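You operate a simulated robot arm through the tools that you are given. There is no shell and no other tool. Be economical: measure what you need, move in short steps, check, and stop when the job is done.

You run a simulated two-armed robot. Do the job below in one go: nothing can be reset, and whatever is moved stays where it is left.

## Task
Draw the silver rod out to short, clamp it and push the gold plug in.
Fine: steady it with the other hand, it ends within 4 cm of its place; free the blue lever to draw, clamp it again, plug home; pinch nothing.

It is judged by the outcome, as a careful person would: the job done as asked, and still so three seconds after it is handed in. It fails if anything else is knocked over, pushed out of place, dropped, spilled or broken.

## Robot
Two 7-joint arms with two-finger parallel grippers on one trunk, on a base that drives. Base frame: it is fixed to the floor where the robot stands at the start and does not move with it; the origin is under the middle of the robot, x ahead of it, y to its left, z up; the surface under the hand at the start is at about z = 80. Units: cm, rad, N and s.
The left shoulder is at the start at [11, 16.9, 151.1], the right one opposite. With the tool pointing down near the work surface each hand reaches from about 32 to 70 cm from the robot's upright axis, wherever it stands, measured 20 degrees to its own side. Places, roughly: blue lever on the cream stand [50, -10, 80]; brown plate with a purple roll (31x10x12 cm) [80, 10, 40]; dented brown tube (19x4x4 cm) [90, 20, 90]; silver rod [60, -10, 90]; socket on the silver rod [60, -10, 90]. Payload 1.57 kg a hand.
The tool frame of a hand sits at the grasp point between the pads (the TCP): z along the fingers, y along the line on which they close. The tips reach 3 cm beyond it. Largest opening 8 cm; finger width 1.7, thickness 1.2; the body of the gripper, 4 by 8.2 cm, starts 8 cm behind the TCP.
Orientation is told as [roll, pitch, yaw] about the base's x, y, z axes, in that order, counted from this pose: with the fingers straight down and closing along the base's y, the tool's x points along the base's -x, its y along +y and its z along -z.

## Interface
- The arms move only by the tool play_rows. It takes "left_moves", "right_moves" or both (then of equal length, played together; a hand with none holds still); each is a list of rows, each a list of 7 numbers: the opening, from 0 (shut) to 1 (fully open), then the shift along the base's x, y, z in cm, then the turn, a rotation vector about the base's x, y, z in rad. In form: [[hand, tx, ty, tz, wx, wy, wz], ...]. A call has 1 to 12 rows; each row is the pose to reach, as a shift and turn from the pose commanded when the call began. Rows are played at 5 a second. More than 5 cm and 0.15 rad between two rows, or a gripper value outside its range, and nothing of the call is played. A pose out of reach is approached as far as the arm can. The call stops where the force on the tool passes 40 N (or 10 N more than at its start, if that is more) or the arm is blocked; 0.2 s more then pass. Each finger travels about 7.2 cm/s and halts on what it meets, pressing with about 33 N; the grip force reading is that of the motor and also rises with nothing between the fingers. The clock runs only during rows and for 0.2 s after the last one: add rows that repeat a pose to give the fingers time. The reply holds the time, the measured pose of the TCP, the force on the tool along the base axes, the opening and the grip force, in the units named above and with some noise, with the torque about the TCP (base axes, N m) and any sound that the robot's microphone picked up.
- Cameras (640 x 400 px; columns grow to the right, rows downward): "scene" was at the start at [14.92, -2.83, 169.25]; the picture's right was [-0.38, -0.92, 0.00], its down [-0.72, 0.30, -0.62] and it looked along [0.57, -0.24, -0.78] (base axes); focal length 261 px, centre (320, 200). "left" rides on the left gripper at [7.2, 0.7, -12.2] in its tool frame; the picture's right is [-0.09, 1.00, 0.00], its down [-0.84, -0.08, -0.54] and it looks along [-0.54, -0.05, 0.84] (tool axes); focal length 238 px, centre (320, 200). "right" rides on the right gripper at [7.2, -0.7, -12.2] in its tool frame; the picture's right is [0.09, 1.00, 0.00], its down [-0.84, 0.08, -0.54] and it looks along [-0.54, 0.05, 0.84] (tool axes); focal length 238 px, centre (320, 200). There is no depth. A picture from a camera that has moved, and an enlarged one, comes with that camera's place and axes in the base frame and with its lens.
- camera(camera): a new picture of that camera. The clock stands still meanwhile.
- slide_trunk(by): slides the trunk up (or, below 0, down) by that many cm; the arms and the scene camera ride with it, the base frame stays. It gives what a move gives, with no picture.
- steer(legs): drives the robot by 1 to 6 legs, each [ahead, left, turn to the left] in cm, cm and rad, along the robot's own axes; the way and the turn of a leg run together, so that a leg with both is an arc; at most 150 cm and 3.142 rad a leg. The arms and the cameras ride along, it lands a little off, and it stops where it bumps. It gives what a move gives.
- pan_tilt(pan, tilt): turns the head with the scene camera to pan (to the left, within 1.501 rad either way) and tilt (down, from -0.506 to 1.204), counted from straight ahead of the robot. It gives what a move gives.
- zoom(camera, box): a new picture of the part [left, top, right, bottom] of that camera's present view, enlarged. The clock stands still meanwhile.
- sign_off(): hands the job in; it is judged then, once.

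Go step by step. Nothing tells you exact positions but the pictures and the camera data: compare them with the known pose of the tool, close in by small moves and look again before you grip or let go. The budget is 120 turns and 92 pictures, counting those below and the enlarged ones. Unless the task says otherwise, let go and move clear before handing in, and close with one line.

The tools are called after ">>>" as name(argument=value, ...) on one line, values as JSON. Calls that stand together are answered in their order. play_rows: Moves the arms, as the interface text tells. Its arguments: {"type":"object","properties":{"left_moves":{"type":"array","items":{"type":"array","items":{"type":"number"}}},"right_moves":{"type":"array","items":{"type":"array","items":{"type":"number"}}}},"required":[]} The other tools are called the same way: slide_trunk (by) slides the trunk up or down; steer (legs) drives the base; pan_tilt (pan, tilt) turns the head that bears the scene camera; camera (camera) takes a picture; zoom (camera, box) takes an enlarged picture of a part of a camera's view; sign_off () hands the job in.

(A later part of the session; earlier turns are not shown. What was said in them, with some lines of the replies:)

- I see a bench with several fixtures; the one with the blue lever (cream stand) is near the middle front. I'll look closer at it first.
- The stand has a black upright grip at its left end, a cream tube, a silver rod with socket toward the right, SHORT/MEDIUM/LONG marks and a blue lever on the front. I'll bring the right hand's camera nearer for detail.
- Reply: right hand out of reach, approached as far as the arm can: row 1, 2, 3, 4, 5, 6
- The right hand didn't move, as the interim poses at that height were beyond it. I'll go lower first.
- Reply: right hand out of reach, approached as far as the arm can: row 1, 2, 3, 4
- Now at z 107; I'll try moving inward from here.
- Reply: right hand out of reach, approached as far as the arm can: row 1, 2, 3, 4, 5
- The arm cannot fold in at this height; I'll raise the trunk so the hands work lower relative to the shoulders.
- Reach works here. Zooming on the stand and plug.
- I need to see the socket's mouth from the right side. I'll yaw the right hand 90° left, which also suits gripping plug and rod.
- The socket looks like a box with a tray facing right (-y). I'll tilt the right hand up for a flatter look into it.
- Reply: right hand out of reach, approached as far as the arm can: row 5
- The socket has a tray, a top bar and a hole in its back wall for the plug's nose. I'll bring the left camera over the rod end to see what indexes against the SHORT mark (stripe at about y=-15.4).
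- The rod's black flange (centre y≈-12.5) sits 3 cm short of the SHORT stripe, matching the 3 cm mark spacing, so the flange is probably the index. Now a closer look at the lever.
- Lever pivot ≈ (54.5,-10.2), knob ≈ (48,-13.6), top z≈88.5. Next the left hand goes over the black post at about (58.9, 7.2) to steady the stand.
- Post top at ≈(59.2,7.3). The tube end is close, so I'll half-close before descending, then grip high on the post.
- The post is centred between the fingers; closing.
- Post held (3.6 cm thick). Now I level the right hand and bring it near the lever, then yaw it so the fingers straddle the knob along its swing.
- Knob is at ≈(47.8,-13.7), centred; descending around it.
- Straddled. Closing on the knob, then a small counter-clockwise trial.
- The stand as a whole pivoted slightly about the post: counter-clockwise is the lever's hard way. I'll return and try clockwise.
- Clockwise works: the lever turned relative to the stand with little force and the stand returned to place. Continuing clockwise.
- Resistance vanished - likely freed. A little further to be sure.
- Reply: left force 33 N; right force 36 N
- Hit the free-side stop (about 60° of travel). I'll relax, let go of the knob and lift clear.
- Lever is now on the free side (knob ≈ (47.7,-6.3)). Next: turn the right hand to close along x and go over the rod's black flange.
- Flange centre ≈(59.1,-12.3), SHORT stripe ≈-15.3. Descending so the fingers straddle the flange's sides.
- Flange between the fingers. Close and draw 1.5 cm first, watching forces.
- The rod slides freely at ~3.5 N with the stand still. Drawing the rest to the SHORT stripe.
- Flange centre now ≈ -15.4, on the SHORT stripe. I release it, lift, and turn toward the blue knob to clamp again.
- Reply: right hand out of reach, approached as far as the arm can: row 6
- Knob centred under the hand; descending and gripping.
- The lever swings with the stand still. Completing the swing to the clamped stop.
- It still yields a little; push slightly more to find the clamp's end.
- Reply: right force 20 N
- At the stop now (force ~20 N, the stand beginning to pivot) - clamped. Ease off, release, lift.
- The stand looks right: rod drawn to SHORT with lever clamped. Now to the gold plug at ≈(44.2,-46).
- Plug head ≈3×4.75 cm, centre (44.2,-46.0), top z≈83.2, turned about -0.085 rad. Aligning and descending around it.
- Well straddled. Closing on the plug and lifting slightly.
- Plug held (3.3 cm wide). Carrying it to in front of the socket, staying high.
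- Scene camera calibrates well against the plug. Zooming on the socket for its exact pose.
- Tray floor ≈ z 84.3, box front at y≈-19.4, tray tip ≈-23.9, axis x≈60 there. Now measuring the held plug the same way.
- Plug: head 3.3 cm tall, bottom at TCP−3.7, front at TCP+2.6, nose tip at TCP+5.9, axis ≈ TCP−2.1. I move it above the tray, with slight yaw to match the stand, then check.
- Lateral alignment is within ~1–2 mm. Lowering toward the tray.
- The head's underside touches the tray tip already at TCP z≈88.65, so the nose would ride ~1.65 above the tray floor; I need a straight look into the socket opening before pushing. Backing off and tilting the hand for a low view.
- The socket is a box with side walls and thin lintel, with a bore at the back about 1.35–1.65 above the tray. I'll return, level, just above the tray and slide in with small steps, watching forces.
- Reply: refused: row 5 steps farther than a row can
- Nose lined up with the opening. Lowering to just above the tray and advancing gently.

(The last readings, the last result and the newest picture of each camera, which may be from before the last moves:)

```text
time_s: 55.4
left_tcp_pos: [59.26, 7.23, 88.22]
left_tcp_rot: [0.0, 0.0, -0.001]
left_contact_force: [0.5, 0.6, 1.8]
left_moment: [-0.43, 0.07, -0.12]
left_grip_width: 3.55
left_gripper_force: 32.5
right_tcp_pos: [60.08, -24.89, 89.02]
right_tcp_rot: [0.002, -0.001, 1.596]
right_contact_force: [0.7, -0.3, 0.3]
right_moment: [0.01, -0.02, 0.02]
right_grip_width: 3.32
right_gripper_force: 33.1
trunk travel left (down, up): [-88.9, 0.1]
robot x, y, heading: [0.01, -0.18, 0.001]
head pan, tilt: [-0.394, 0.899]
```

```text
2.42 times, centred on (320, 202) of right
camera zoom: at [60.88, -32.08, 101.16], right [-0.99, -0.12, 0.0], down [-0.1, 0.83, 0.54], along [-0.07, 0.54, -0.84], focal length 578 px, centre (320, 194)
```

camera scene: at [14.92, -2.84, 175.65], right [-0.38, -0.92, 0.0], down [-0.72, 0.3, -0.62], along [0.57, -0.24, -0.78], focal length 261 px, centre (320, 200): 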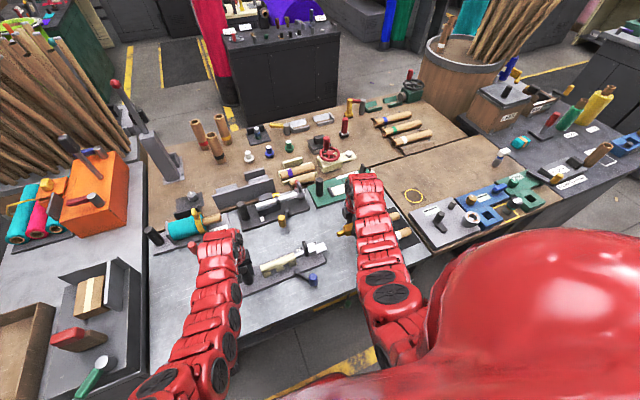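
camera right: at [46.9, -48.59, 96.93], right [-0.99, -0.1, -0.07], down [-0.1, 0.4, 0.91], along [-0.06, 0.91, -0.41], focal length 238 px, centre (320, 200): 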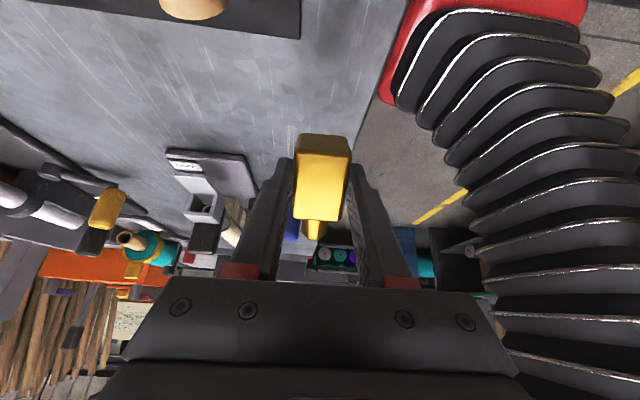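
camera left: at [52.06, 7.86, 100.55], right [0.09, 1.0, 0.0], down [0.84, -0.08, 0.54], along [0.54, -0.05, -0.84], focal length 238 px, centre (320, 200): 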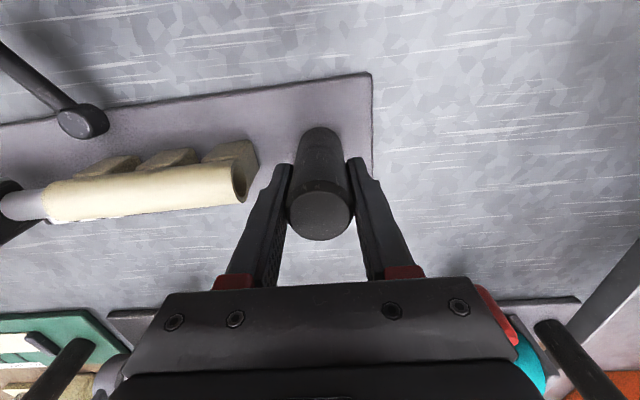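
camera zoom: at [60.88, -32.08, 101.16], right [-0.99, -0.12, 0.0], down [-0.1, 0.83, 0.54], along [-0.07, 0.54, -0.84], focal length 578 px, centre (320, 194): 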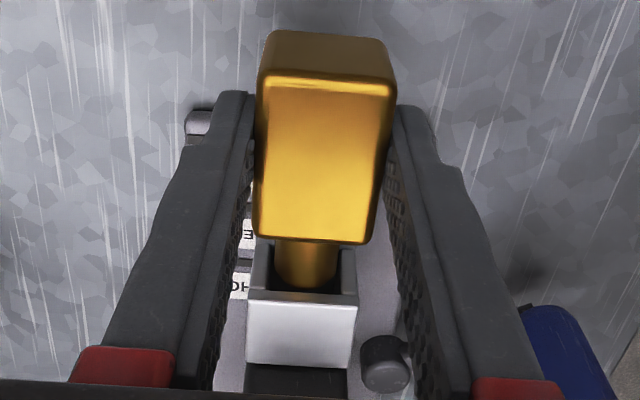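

The nose has entered the mouth with no contact. Continuing.

>>> play_rows(right_moves=[[0, 0, 0.4, 0, 0, 0, 0], [0, 0, 0.8, 0, 0, 0, 0], [0, -0.03, 1.2, 0, 0, 0, 0], [0, -0.04, 1.6, 0, 0, 0, 0]])

>>> zoom(camera="scene", box=[295, 225, 359, 265])

```text
time_s: 56.4
left_tcp_pos: [59.28, 7.19, 88.28]
left_tcp_rot: [0.0, -0.001, 0.0]
left_contact_force: [2.1, 1.2, 6.8]
left_moment: [-1.05, 0.09, 0.22]
left_grip_width: 3.57
left_gripper_force: 33.8
right_tcp_pos: [60.1, -23.51, 89.11]
right_tcp_rot: [0.001, -0.001, 1.597]
right_contact_force: [-0.5, -3.0, -8.7]
right_moment: [-0.44, -0.01, 0.04]
right_grip_width: 3.31
right_gripper_force: 33.4
trunk travel left (down, up): [-88.9, 0.1]
robot x, y, heading: [0.23, -0.05, -0.0]
head pan, tilt: [-0.394, 0.899]
```

```text
10.00 times, centred on (327, 245) of scene
camera zoom: at [14.97, -2.88, 175.65], right [-0.38, -0.92, 0.0], down [-0.72, 0.3, -0.62], along [0.57, -0.24, -0.78], focal length 2612 px, centre (250, -250)
```

zoom: 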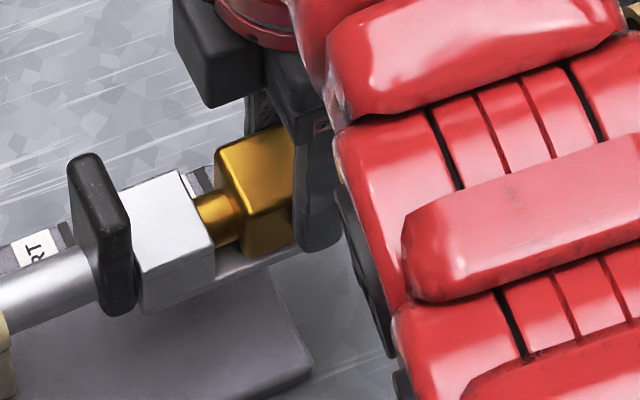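

The nose is brushing the lintel from below (8.7 N down). Lower by 3 mm and continue.

>>> play_rows(right_moves=[[0, 0, 0, -0.3, 0, 0, 0], [0, 0, 0.2, -0.3, 0, 0, 0], [0, -0.01, 0.5, -0.3, 0, 0, 0]])

```text
time_s: 57.2
left_tcp_pos: [59.23, 7.12, 88.18]
left_tcp_rot: [0.001, 0.0, 0.0]
left_contact_force: [1.3, -0.4, 0.6]
left_moment: [-0.48, -0.43, -0.06]
left_grip_width: 3.55
left_gripper_force: 32.5
right_tcp_pos: [60.12, -22.84, 88.9]
right_tcp_rot: [0.001, -0.001, 1.598]
right_contact_force: [-0.5, -1.0, -2.4]
right_moment: [0.03, 0.02, -0.01]
right_grip_width: 3.3
right_gripper_force: 33.4
trunk travel left (down, up): [-88.9, 0.1]
robot x, y, heading: [-0.02, -0.03, 0.0]
head pan, tilt: [-0.394, 0.899]
```

Free again. Advancing toward home.

>>> play_rows(right_moves=[[0, 0, 0.3, 0, 0, 0, 0], [0, -0.01, 0.6, 0, 0, 0, 0], [0, -0.02, 0.9, 0, 0, 0, 0]])

>>> zoom(camera="scene", box=[295, 225, 359, 265])

```text
time_s: 58.0
left_tcp_pos: [59.11, 7.3, 88.24]
left_tcp_rot: [0.001, 0.0, -0.001]
left_contact_force: [-0.1, 0.7, 1.6]
left_moment: [-0.85, 0.0, -0.09]
left_grip_width: 3.55
left_gripper_force: 33.0
right_tcp_pos: [60.11, -22.08, 88.85]
right_tcp_rot: [0.002, 0.0, 1.595]
right_contact_force: [0.4, -3.4, 0.9]
right_moment: [-0.05, -0.02, 0.0]
right_grip_width: 3.32
right_gripper_force: 32.9
trunk travel left (down, up): [-88.9, 0.1]
robot x, y, heading: [-0.12, -0.17, -0.004]
head pan, tilt: [-0.394, 0.899]
```

```text
10.00 times, centred on (327, 245) of scene
camera zoom: at [14.92, -2.86, 175.65], right [-0.38, -0.92, 0.0], down [-0.72, 0.3, -0.62], along [0.57, -0.24, -0.78], focal length 2612 px, centre (250, -250)
```

zoom: 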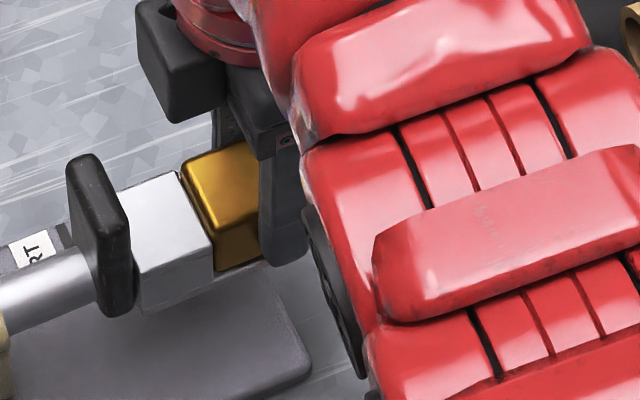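

Almost flush with the box. A final firm push to seat it.

>>> play_rows(right_moves=[[0, 0, 0.15, 0, 0, 0, 0], [0, 0, 0.3, 0, 0, 0, 0], [0, 0, 0.45, 0, 0, 0, 0]])

>>> zoom(camera="scene", box=[295, 230, 335, 255])

```text
time_s: 58.8
left_tcp_pos: [59.16, 7.43, 88.24]
left_tcp_rot: [0.004, 0.001, 0.002]
left_contact_force: [-0.2, 11.9, -0.3]
left_moment: [-1.01, 0.14, -0.13]
left_grip_width: 3.58
left_gripper_force: 32.8
right_tcp_pos: [60.05, -21.76, 88.88]
right_tcp_rot: [0.0, 0.001, 1.596]
right_contact_force: [-0.2, -15.6, 4.2]
right_moment: [-0.16, 0.06, 0.29]
right_grip_width: 3.32
right_gripper_force: 32.9
trunk travel left (down, up): [-88.9, 0.1]
robot x, y, heading: [0.07, -0.21, 0.004]
head pan, tilt: [-0.394, 0.899]
```

```text
16.00 times, centred on (315, 242) of scene
camera zoom: at [14.87, -2.84, 175.66], right [-0.38, -0.92, 0.0], down [-0.72, 0.3, -0.62], along [0.57, -0.24, -0.78], focal length 4179 px, centre (400, -480)
```

zoom: 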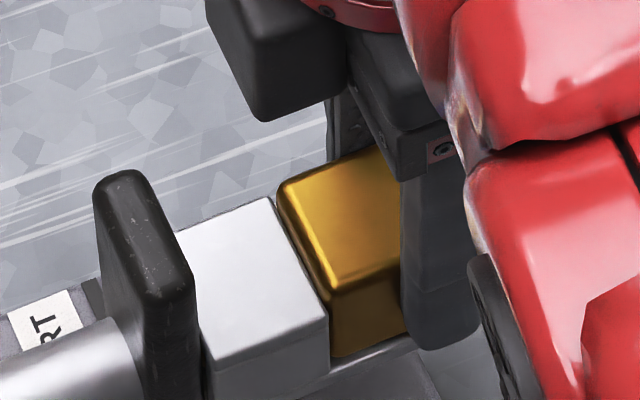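

Seated flush at ~16 N. Relaxing the push, opening and lifting away.

>>> play_rows(right_moves=[[0, 0, -0.2, 0, 0, 0, 0], [0.2, 0, -0.2, 0, 0, 0, 0], [0.6, 0, -0.2, 0, 0, 0, 0], [0.6, 0, -0.2, 0, 0, 0, 0], [0.6, 0, -0.2, 3, 0, 0, 0], [0.6, 0, -0.2, 6, 0, 0, 0], [0.6, 0, -3, 9, 0, 0, 0], [0.6, 0, -7, 9, 0, 0, 0]])

>>> zoom(camera="scene", box=[255, 220, 335, 270])

>>> camera(camera="right")

```text
time_s: 60.6
left_tcp_pos: [59.22, 7.23, 88.3]
left_tcp_rot: [0.0, 0.0, 0.0]
left_contact_force: [-0.1, 0.0, 0.0]
left_moment: [-0.57, 0.06, -0.1]
left_grip_width: 3.56
left_gripper_force: 33.0
right_tcp_pos: [59.96, -28.69, 97.82]
right_tcp_rot: [0.0, -0.003, 1.597]
right_contact_force: [-0.1, -0.8, -0.4]
right_moment: [0.0, -0.01, 0.01]
right_grip_width: 4.81
right_gripper_force: 0.0
trunk travel left (down, up): [-88.9, 0.1]
robot x, y, heading: [0.09, 0.31, 0.002]
head pan, tilt: [-0.394, 0.899]
```

```text
8.00 times, centred on (295, 245) of scene
camera zoom: at [14.92, -2.88, 175.65], right [-0.38, -0.92, 0.0], down [-0.72, 0.3, -0.62], along [0.57, -0.24, -0.78], focal length 2090 px, centre (520, -160)
```

zoom: 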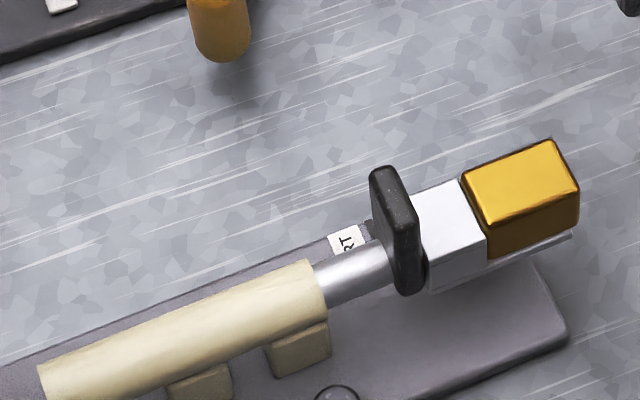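

```text
22 pictures are left
camera right: at [60.87, -35.89, 109.99], right [-0.99, -0.12, 0.0], down [-0.1, 0.83, 0.54], along [-0.06, 0.54, -0.84], focal length 238 px, centre (320, 200)
```

right: 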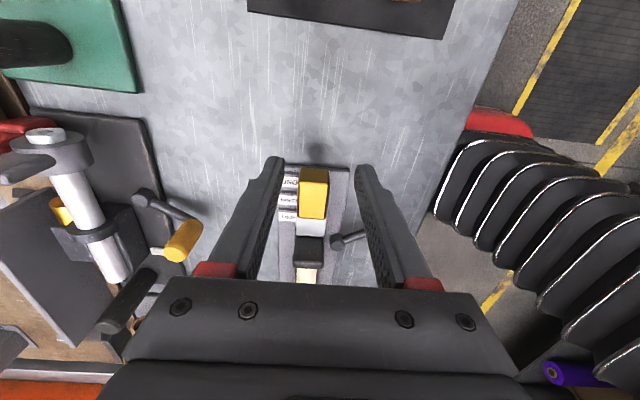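

>>> zoom(camera="scene", box=[295, 235, 335, 260])

>>> zoom(camera="right", box=[265, 155, 365, 285])

```text
16.00 times, centred on (315, 248) of scene
camera zoom: at [14.92, -2.88, 175.65], right [-0.38, -0.92, 0.0], down [-0.72, 0.3, -0.62], along [0.57, -0.24, -0.78], focal length 4179 px, centre (400, -560)
```

zoom: 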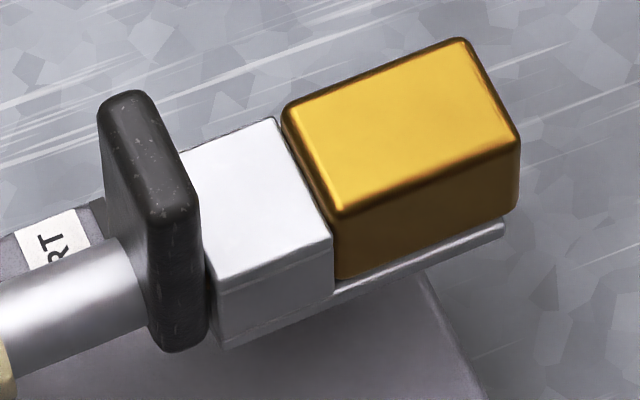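

```text
3.08 times, centred on (315, 220) of right
camera zoom: at [60.87, -35.89, 109.99], right [-0.99, -0.12, 0.0], down [-0.1, 0.83, 0.54], along [-0.06, 0.54, -0.84], focal length 733 px, centre (335, 138)
```

zoom: 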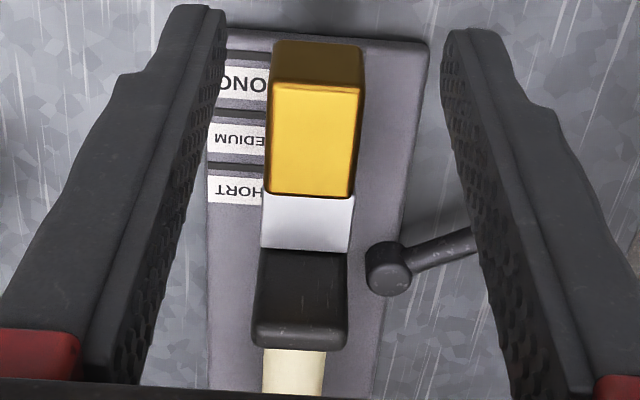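

The plug is seated; flange centre ≈ −15.3, right on the SHORT stripe; lever clamped. Releasing the left hand from the post and lifting both clear.

>>> play_rows(left_moves=[[0.3, 0, 0, 0, 0, 0, 0], [0.6, 0, 0, 0, 0, 0, 0], [0.6, 0, 0, 0, 0, 0, 0], [0.6, 0, 0, 3, 0, 0, 0], [0.6, 0, 0, 6, 0, 0, 0], [0.6, 0, 0, 9, 0, 0, 0], [0.6, 0, 3, 10, 0, 0, 0]], right_moves=[[0.6, 0, 0, 0, 0, 0, 0], [0.6, 0, 0, 0, 0, 0, 0], [0.6, 0, 0, 0, 0, 0, 0], [0.6, 0, -2, 0, 0, 0, 0], [0.6, 0, -4, 0, 0, 0, 0], [0.6, 0, -6, 0, 0, 0, 0], [0.6, 0, -8, 0, 0, 0, 0]])

>>> camera(camera="scene")

>>> zoom(camera="scene", box=[230, 210, 350, 290])

```text
time_s: 62.2
left_tcp_pos: [59.03, 10.19, 98.15]
left_tcp_rot: [-0.001, 0.0, 0.002]
left_contact_force: [0.6, 0.3, 0.1]
left_moment: [-0.01, -0.01, 0.03]
left_grip_width: 4.82
left_gripper_force: 0.0
right_tcp_pos: [59.95, -36.53, 97.82]
right_tcp_rot: [0.003, 0.0, 1.598]
right_contact_force: [0.5, 0.2, -0.9]
right_moment: [-0.03, 0.0, -0.02]
right_grip_width: 4.81
right_gripper_force: 0.1
trunk travel left (down, up): [-88.9, 0.1]
robot x, y, heading: [0.59, 0.01, 0.001]
head pan, tilt: [-0.394, 0.899]
```

```text
19 pictures are left
camera scene: at [14.9, -2.75, 175.66], right [-0.38, -0.92, 0.0], down [-0.72, 0.3, -0.62], along [0.57, -0.24, -0.78], focal length 261 px, centre (320, 200)
```

scene: 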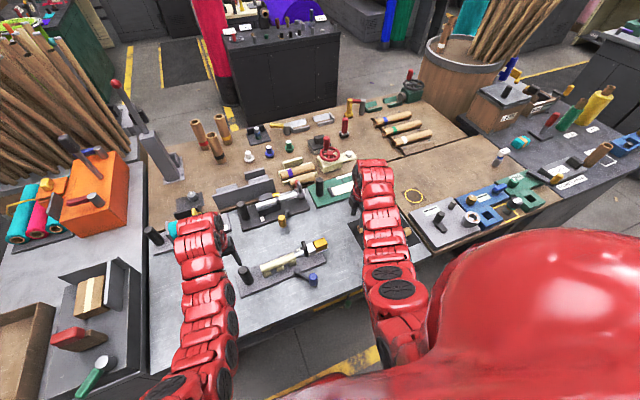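

```text
5.00 times, centred on (290, 250) of scene
camera zoom: at [14.9, -2.75, 175.66], right [-0.38, -0.92, 0.0], down [-0.72, 0.3, -0.62], along [0.57, -0.24, -0.78], focal length 1306 px, centre (470, -50)
```

zoom: 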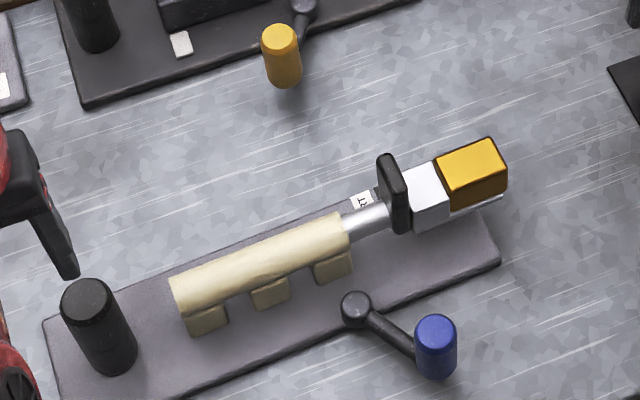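

Everything is in place: the rod is at SHORT, the lever is clamped, the plug is home and both hands are clear. Handing in.

>>> sign_off()

```text
The job is handed in.
```

The silver rod is drawn out to SHORT, the blue lever is clamped again and the gold plug is pushed home. The stand was held by its post and turned only about 0.03 rad, and both hands are clear.
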